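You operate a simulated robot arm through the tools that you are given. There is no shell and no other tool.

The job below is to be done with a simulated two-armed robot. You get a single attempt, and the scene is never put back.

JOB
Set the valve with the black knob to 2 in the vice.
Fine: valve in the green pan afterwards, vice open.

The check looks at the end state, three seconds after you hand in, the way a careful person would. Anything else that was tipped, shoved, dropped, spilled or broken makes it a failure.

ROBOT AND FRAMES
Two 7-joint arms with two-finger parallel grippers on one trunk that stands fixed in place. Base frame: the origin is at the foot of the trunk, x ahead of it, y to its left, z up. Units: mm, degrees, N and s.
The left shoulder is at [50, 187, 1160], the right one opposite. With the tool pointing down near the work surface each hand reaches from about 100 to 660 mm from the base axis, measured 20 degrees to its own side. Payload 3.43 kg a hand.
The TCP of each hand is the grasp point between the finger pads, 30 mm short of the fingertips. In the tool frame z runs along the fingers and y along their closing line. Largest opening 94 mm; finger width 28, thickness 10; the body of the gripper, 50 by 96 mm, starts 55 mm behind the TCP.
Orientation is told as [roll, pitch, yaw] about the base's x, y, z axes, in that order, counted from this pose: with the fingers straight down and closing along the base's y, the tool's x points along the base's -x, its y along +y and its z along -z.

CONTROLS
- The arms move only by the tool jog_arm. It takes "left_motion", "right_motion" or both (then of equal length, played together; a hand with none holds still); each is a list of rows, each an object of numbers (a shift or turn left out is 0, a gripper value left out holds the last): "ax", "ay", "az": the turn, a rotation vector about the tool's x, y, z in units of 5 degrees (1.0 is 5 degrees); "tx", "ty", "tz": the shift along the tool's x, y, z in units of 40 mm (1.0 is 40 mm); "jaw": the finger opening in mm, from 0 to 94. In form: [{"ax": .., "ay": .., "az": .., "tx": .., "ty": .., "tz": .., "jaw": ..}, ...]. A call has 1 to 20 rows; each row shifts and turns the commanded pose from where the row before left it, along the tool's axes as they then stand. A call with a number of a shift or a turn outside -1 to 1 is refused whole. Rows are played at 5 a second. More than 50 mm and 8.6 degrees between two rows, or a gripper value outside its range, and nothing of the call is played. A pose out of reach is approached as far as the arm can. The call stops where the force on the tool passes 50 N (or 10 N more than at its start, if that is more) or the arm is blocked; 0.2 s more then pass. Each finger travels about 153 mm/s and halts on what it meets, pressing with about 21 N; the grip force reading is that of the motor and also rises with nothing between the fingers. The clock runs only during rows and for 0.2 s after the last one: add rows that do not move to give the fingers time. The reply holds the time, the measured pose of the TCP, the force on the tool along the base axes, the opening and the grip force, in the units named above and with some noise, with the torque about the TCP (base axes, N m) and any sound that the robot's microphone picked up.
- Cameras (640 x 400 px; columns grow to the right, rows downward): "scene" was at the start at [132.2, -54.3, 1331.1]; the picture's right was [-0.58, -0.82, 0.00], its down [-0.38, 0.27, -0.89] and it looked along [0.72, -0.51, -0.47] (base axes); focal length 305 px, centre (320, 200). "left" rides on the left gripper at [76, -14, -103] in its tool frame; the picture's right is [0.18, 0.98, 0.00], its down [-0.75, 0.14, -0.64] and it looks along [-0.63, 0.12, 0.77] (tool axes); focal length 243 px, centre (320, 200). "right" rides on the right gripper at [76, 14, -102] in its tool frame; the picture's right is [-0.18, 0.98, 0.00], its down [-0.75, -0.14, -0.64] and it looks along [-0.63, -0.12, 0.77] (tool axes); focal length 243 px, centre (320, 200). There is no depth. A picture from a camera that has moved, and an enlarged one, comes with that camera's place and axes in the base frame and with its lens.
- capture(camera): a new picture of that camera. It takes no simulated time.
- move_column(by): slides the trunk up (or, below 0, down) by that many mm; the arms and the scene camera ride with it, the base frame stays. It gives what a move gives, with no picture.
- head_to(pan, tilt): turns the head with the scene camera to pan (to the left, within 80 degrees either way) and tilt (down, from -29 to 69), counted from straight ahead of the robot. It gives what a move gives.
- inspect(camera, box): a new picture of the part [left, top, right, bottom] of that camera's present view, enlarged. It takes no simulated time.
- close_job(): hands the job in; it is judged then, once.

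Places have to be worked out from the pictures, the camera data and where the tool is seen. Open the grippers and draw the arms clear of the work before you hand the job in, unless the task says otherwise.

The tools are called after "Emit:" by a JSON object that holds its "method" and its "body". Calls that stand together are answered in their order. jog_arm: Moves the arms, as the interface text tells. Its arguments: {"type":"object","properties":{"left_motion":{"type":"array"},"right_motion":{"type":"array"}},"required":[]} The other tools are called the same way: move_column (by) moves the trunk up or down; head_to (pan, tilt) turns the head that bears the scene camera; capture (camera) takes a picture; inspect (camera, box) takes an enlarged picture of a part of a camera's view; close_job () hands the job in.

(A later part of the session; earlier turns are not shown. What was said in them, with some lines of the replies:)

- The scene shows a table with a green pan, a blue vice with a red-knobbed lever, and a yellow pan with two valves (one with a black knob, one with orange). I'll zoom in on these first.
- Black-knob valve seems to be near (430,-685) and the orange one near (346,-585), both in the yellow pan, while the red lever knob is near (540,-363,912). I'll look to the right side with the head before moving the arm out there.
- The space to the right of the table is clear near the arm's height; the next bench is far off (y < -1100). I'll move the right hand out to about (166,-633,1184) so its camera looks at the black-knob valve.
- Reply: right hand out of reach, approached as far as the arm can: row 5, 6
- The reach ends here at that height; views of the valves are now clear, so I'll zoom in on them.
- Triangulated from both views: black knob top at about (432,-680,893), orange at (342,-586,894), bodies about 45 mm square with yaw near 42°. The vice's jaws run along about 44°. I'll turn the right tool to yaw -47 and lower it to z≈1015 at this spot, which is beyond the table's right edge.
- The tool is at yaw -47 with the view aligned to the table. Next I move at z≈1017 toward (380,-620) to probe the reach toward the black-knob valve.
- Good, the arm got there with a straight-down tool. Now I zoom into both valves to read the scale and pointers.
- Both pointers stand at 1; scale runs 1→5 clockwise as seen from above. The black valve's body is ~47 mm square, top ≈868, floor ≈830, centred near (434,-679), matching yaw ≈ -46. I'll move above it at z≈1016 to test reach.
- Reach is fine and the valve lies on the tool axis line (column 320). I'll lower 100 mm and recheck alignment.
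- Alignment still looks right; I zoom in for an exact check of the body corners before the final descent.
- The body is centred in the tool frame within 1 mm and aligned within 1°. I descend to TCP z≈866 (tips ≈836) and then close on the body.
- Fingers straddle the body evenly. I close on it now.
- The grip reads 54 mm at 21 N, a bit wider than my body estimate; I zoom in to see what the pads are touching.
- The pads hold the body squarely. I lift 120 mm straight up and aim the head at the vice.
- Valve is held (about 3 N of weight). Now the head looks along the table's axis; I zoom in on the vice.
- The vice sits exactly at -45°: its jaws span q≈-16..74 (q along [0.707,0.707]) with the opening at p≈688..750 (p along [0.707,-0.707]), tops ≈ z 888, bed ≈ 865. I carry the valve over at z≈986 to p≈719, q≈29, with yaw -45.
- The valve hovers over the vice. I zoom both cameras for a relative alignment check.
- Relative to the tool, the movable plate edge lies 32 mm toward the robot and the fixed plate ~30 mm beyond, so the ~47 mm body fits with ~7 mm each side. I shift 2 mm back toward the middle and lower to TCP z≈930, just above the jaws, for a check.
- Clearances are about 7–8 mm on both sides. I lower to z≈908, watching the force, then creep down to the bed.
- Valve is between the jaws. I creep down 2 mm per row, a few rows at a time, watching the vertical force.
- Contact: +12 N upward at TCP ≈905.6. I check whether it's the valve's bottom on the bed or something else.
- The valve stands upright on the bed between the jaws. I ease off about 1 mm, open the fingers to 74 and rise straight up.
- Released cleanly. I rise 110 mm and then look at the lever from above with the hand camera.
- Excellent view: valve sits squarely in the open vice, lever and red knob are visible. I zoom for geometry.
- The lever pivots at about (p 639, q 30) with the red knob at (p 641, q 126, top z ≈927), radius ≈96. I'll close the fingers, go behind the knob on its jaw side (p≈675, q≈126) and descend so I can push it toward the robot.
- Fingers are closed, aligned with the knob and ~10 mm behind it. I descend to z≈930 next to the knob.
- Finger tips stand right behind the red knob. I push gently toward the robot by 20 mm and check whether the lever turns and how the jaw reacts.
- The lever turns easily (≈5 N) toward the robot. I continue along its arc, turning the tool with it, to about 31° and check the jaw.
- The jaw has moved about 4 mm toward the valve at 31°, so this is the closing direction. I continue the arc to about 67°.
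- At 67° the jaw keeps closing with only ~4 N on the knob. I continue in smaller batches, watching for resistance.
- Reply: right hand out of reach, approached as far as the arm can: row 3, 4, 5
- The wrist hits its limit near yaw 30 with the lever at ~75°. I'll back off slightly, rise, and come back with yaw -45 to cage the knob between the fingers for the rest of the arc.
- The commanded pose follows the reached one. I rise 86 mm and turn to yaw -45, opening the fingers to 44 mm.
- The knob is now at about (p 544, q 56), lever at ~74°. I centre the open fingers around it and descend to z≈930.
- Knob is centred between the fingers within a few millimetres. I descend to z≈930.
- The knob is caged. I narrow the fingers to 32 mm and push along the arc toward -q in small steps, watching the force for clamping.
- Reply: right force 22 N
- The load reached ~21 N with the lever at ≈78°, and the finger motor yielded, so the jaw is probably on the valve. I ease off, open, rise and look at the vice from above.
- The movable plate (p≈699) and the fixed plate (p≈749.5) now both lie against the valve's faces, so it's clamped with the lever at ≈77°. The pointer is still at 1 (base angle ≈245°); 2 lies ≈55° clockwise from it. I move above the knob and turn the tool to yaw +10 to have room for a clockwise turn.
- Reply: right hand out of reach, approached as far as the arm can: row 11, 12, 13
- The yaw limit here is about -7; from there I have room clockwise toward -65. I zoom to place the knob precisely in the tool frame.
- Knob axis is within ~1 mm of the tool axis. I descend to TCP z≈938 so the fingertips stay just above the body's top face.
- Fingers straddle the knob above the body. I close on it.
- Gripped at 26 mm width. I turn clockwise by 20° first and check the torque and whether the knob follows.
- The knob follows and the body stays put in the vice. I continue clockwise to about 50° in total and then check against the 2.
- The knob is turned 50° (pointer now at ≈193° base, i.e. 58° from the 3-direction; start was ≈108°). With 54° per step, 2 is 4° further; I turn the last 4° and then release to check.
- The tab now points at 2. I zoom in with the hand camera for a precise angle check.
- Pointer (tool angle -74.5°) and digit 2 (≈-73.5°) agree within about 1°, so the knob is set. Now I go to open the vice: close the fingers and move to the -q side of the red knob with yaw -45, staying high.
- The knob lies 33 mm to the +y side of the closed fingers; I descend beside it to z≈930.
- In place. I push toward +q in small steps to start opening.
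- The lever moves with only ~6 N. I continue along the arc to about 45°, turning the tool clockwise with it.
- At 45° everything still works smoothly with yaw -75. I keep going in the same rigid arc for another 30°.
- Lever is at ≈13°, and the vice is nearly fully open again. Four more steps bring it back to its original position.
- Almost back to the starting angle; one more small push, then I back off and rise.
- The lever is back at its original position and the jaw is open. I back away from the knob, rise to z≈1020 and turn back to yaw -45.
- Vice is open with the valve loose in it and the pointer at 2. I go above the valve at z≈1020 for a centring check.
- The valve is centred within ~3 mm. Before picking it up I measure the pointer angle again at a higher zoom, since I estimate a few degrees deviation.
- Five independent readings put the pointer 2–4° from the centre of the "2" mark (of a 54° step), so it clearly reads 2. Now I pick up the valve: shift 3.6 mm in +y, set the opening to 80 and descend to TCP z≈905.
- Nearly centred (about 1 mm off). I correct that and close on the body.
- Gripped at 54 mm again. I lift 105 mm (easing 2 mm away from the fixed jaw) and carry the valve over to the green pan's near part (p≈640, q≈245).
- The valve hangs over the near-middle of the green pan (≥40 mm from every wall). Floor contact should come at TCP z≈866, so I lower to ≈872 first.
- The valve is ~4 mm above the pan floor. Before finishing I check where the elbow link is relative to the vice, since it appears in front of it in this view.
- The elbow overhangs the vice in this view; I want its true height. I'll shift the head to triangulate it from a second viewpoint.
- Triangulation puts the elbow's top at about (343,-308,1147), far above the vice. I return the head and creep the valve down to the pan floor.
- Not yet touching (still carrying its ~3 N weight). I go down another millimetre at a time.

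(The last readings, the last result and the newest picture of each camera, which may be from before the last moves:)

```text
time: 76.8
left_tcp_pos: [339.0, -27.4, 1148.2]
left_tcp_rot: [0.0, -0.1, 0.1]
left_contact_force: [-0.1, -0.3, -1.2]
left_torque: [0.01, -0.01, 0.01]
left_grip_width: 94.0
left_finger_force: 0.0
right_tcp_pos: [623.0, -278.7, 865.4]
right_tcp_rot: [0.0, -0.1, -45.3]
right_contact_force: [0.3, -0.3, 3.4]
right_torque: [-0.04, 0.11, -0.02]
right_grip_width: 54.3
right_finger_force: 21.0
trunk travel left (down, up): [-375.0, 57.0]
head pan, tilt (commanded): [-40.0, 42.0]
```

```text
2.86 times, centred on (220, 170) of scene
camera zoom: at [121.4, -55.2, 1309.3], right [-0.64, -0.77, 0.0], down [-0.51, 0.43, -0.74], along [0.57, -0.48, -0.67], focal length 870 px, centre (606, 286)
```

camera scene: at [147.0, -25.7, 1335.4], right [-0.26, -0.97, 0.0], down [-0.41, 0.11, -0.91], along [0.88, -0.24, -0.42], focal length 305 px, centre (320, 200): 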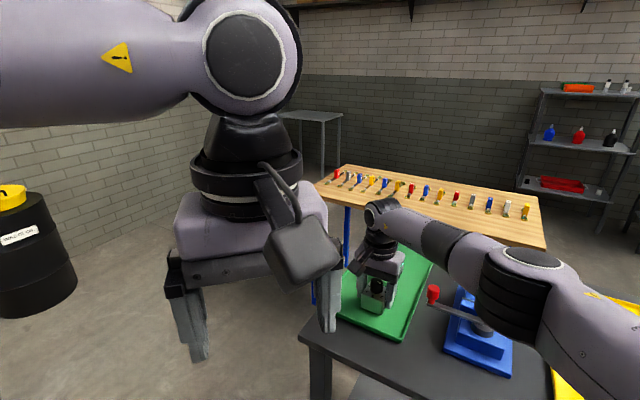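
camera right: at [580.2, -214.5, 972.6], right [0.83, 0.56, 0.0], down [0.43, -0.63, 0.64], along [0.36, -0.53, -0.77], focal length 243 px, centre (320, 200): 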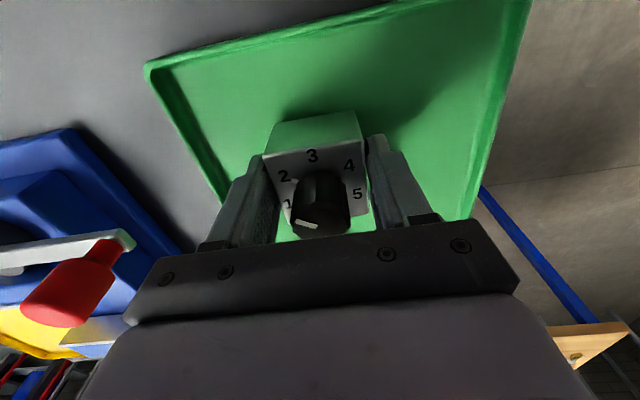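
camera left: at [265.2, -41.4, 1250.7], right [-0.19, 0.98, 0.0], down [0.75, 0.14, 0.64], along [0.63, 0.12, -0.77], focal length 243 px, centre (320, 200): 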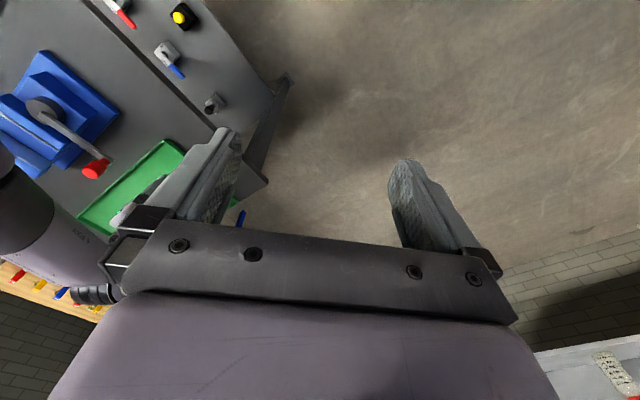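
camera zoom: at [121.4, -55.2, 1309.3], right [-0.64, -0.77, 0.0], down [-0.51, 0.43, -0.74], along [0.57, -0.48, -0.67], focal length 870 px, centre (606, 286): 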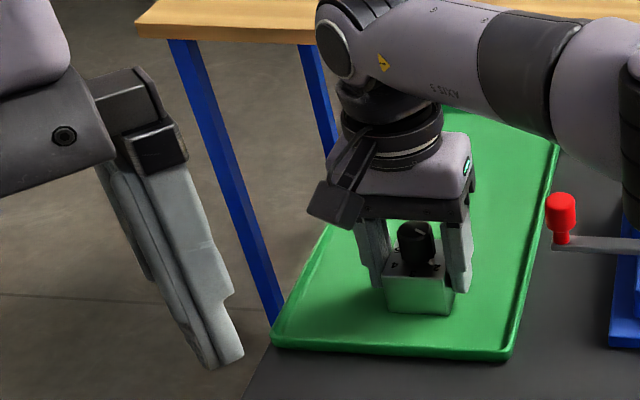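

The force flipped to +3.4 N: the valve stands on the pan floor. I open the fingers to 72 and rise straight up.

Emit:
{"method": "jog_arm", "body": {"right_motion": [{"jaw": 58}, {"jaw": 66}, {"jaw": 76}, {}, {"tz": -0.3}, {"tz": -0.6}, {"tz": -0.8}, {"tz": -0.8}, {"tz": -0.8}, {}]}}

Emit:
{"method": "capture", "body": {"camera": "right"}}

Emit:
{"method": "inspect", "body": {"camera": "scene", "box": [150, 100, 350, 240]}}

```text
time: 79.0
left_tcp_pos: [340.6, -27.8, 1145.9]
left_tcp_rot: [0.0, 0.0, 0.1]
left_contact_force: [-0.3, 0.1, 0.9]
left_torque: [-0.03, -0.01, 0.0]
left_grip_width: 93.7
left_finger_force: 0.2
right_tcp_pos: [621.0, -280.5, 997.2]
right_tcp_rot: [0.0, 0.0, -45.2]
right_contact_force: [0.4, -0.7, -0.6]
right_torque: [0.01, -0.04, -0.01]
right_grip_width: 76.0
right_finger_force: 0.0
trunk travel left (down, up): [-375.0, 57.0]
head pan, tilt (commanded): [-40.0, 42.0]
```

```text
taken
camera right: at [579.6, -215.3, 1099.0], right [0.83, 0.56, 0.0], down [0.43, -0.63, 0.64], along [0.36, -0.53, -0.77], focal length 243 px, centre (320, 200)
```

right: 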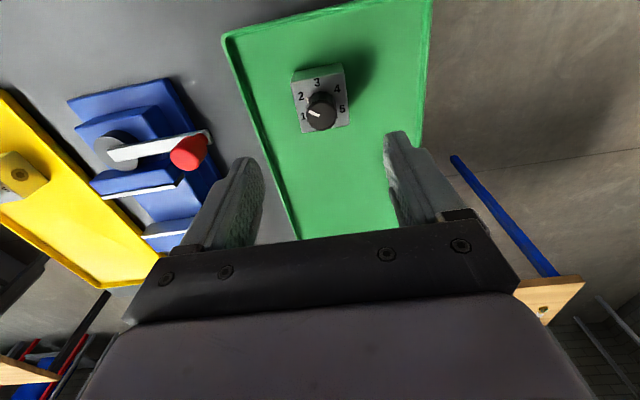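

```text
2.86 times, centred on (250, 170) of scene
camera zoom: at [121.9, -55.4, 1309.2], right [-0.64, -0.77, 0.0], down [-0.51, 0.43, -0.74], along [0.57, -0.48, -0.67], focal length 870 px, centre (520, 286)
```

zoom: 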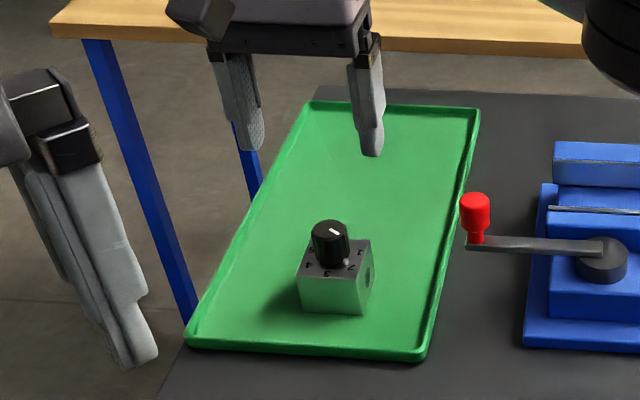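

The valve stands upright in the green pan. I zoom in once more to read the pointer.

Emit:
{"method": "inspect", "body": {"camera": "right", "box": [280, 55, 360, 140]}}

Emit:
{"method": "inspect", "body": {"camera": "scene", "box": [235, 165, 295, 220]}}

```text
4.71 times, centred on (320, 98) of right
camera zoom: at [579.6, -215.3, 1099.0], right [0.83, 0.56, 0.0], down [0.43, -0.63, 0.64], along [0.36, -0.53, -0.77], focal length 1142 px, centre (320, 682)
```

zoom: 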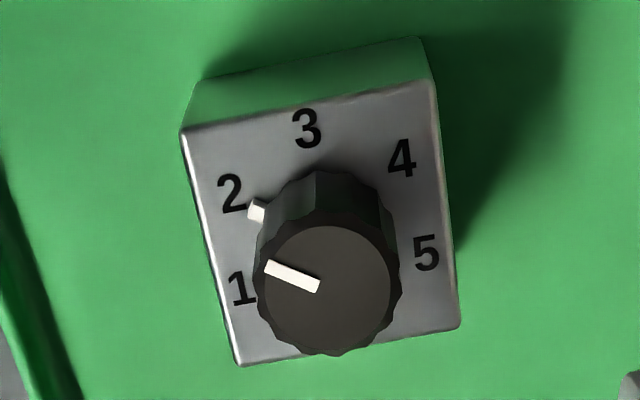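

```text
7.27 times, centred on (265, 192) of scene
camera zoom: at [121.9, -55.4, 1309.2], right [-0.64, -0.77, 0.0], down [-0.51, 0.43, -0.74], along [0.57, -0.48, -0.67], focal length 2215 px, centre (720, 254)
```

zoom: 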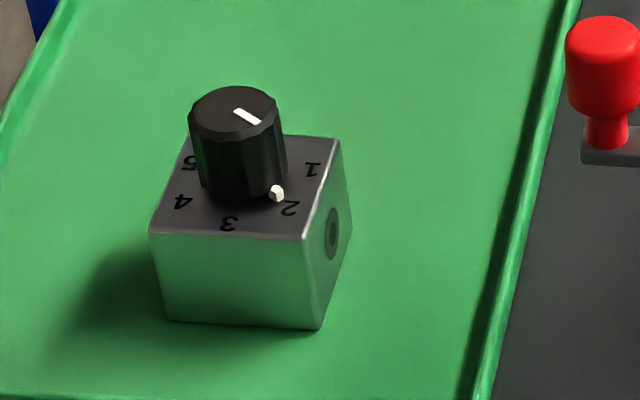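

The indicator tab points at 2, the valve is in the green pan and the vice is open. I now raise the right arm, open the gripper and draw it back toward its starting place.

Emit:
{"method": "jog_arm", "body": {"right_motion": [{"tz": -0.8, "jaw": 94}, {"tz": -0.8}, {"tx": 0.5, "ty": -0.8}, {"tx": 0.5, "ty": -0.85}, {"tx": 0.5, "ty": -0.85}, {"tx": 0.5, "ty": -0.85}, {"tx": 0.5, "ty": -0.85}, {"tx": 0.5, "ty": -0.85}, {"tx": 0.5, "ty": -0.85}, {}]}}

Emit:
{"method": "capture", "body": {"camera": "scene"}}

```text
time: 81.2
left_tcp_pos: [341.3, -27.6, 1147.6]
left_tcp_rot: [0.1, 0.0, 0.1]
left_contact_force: [-0.5, -0.8, 0.0]
left_torque: [0.01, -0.01, 0.02]
left_grip_width: 93.9
left_finger_force: 0.0
right_tcp_pos: [354.7, -347.7, 1061.7]
right_tcp_rot: [0.0, 0.0, -45.3]
right_contact_force: [-0.6, -0.1, 0.3]
right_torque: [-0.01, 0.0, 0.0]
right_grip_width: 93.9
right_finger_force: 0.0
trunk travel left (down, up): [-375.0, 57.0]
head pan, tilt (commanded): [-40.0, 42.0]
```

```text
taken
camera scene: at [121.9, -55.4, 1309.2], right [-0.64, -0.77, 0.0], down [-0.51, 0.43, -0.74], along [0.57, -0.48, -0.67], focal length 305 px, centre (320, 200)
```

scene: 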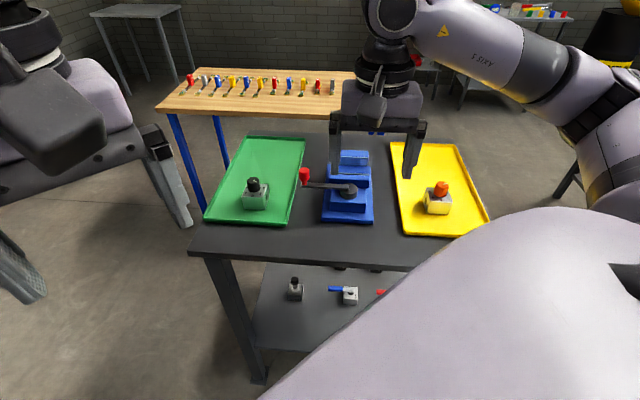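

Everything is in place on the table. I draw the right arm further up and back to near its starting place.

Emit:
{"method": "jog_arm", "body": {"right_motion": [{"tx": 0.54, "ty": -0.48, "tz": -0.67}, {"tx": 0.54, "ty": -0.48, "tz": -0.67}, {"tx": 0.54, "ty": -0.48, "tz": -0.67}, {"tx": 0.54, "ty": -0.46, "tz": -0.67}, {}, {}]}}

Emit:
{"method": "capture", "body": {"camera": "scene"}}

Emit:
{"method": "inspect", "body": {"camera": "scene", "box": [195, 120, 395, 250]}}

```text
time: 82.6
left_tcp_pos: [340.1, -27.9, 1147.2]
left_tcp_rot: [0.0, 0.0, 0.1]
left_contact_force: [-0.3, 1.0, -0.1]
left_torque: [0.05, 0.03, -0.01]
left_grip_width: 93.9
left_finger_force: 0.0
right_tcp_pos: [242.7, -338.4, 1169.0]
right_tcp_rot: [-0.1, 0.0, -45.2]
right_contact_force: [-0.5, 0.6, 0.1]
right_torque: [-0.02, -0.01, -0.01]
right_grip_width: 93.9
right_finger_force: 0.0
trunk travel left (down, up): [-375.0, 57.0]
head pan, tilt (commanded): [-40.0, 42.0]
```

```text
taken
camera scene: at [121.9, -55.5, 1309.1], right [-0.64, -0.77, 0.0], down [-0.51, 0.43, -0.74], along [0.57, -0.48, -0.67], focal length 305 px, centre (320, 200)
```

scene: 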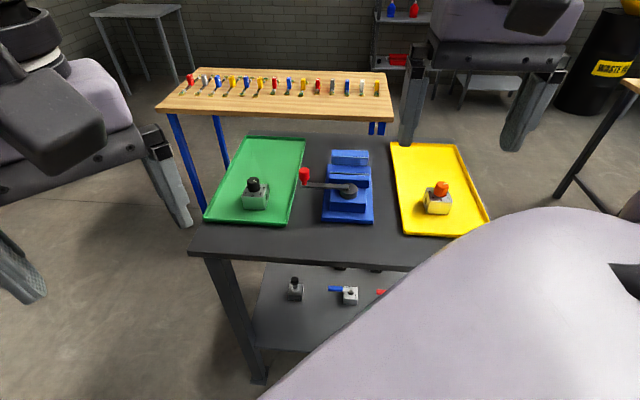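

```text
3.08 times, centred on (295, 185) of scene
camera zoom: at [121.9, -55.5, 1309.1], right [-0.64, -0.77, 0.0], down [-0.51, 0.43, -0.74], along [0.57, -0.48, -0.67], focal length 937 px, centre (397, 246)
```

zoom: 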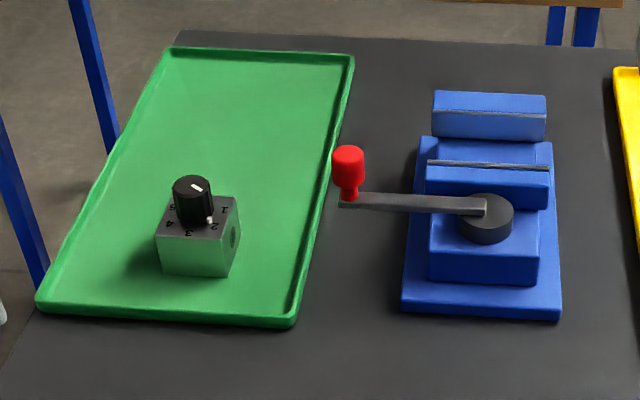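

All looks right on the table. One check before handing in: an item with a dark knob stands on the lower shelf, so I zoom in on it to be sure I handled the intended valve.

Emit:
{"method": "inspect", "body": {"camera": "scene", "box": [265, 260, 395, 320]}}

Emit:
{"method": "head_to", "body": {"pan": -35, "tilt": 60}}

Emit:
{"method": "capture", "body": {"camera": "scene"}}

```text
4.92 times, centred on (330, 290) of scene
camera zoom: at [121.9, -55.5, 1309.1], right [-0.64, -0.77, 0.0], down [-0.51, 0.43, -0.74], along [0.57, -0.48, -0.67], focal length 1499 px, centre (271, -243)
```

zoom: 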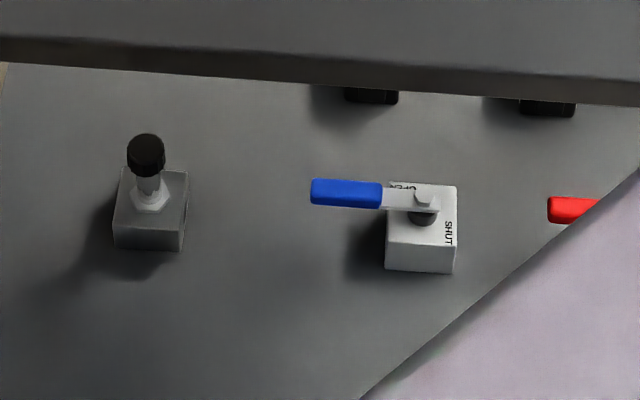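

```text
time: 83.4
left_tcp_pos: [340.4, -28.7, 1147.2]
left_tcp_rot: [0.0, 0.0, 0.1]
left_contact_force: [-0.7, 0.5, -0.1]
left_torque: [-0.01, 0.0, 0.0]
left_grip_width: 93.9
left_finger_force: 0.0
right_tcp_pos: [242.9, -338.3, 1168.8]
right_tcp_rot: [-0.1, 0.1, -45.2]
right_contact_force: [0.1, 0.1, -0.3]
right_torque: [-0.02, -0.03, 0.0]
right_grip_width: 94.0
right_finger_force: 0.0
trunk travel left (down, up): [-375.0, 57.0]
head pan, tilt (commanded): [-35.0, 60.0]
```

```text
taken
camera scene: at [112.3, -39.9, 1285.5], right [-0.57, -0.82, 0.0], down [-0.71, 0.5, -0.5], along [0.41, -0.29, -0.87], focal length 305 px, centre (320, 200)
```

scene: 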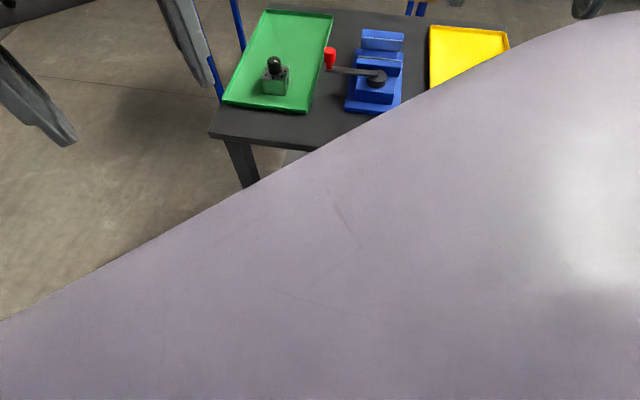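

The shelf item is a plain plunger without a numbered scale, so the numbered black-knob valve was the right one. It now stands upright in the green pan reading 2. The vice is open, the arms are clear and the grippers are open, so I hand in.

Emit:
{"method": "close_job", "body": {}}

```text
The job is handed in.
```

The job is handed in. The black-knob valve is set to 2 and stands upright in the green pan. The vice is open, with its lever back where it started.

- **Setting:** I clamped the valve in the vice and turned the knob clockwise from 1 to 2. The pointer reads as 2, but by my measurements it sits about 2–4° short of the centre of the mark, on the side toward 1. The marks are about 54° apart. I judged that close enough and did not clamp it again to correct it.
- **Surroundings:** In the last pictures nothing else looked moved or knocked over, and the orange-knob valve was still in the yellow pan. Both grippers are open and both arms are clear of the table.
- **Which valve:** There is another item with a black knob on the lower shelf. It has no numbered scale, so I treated the numbered valve from the yellow pan as the one you meant.
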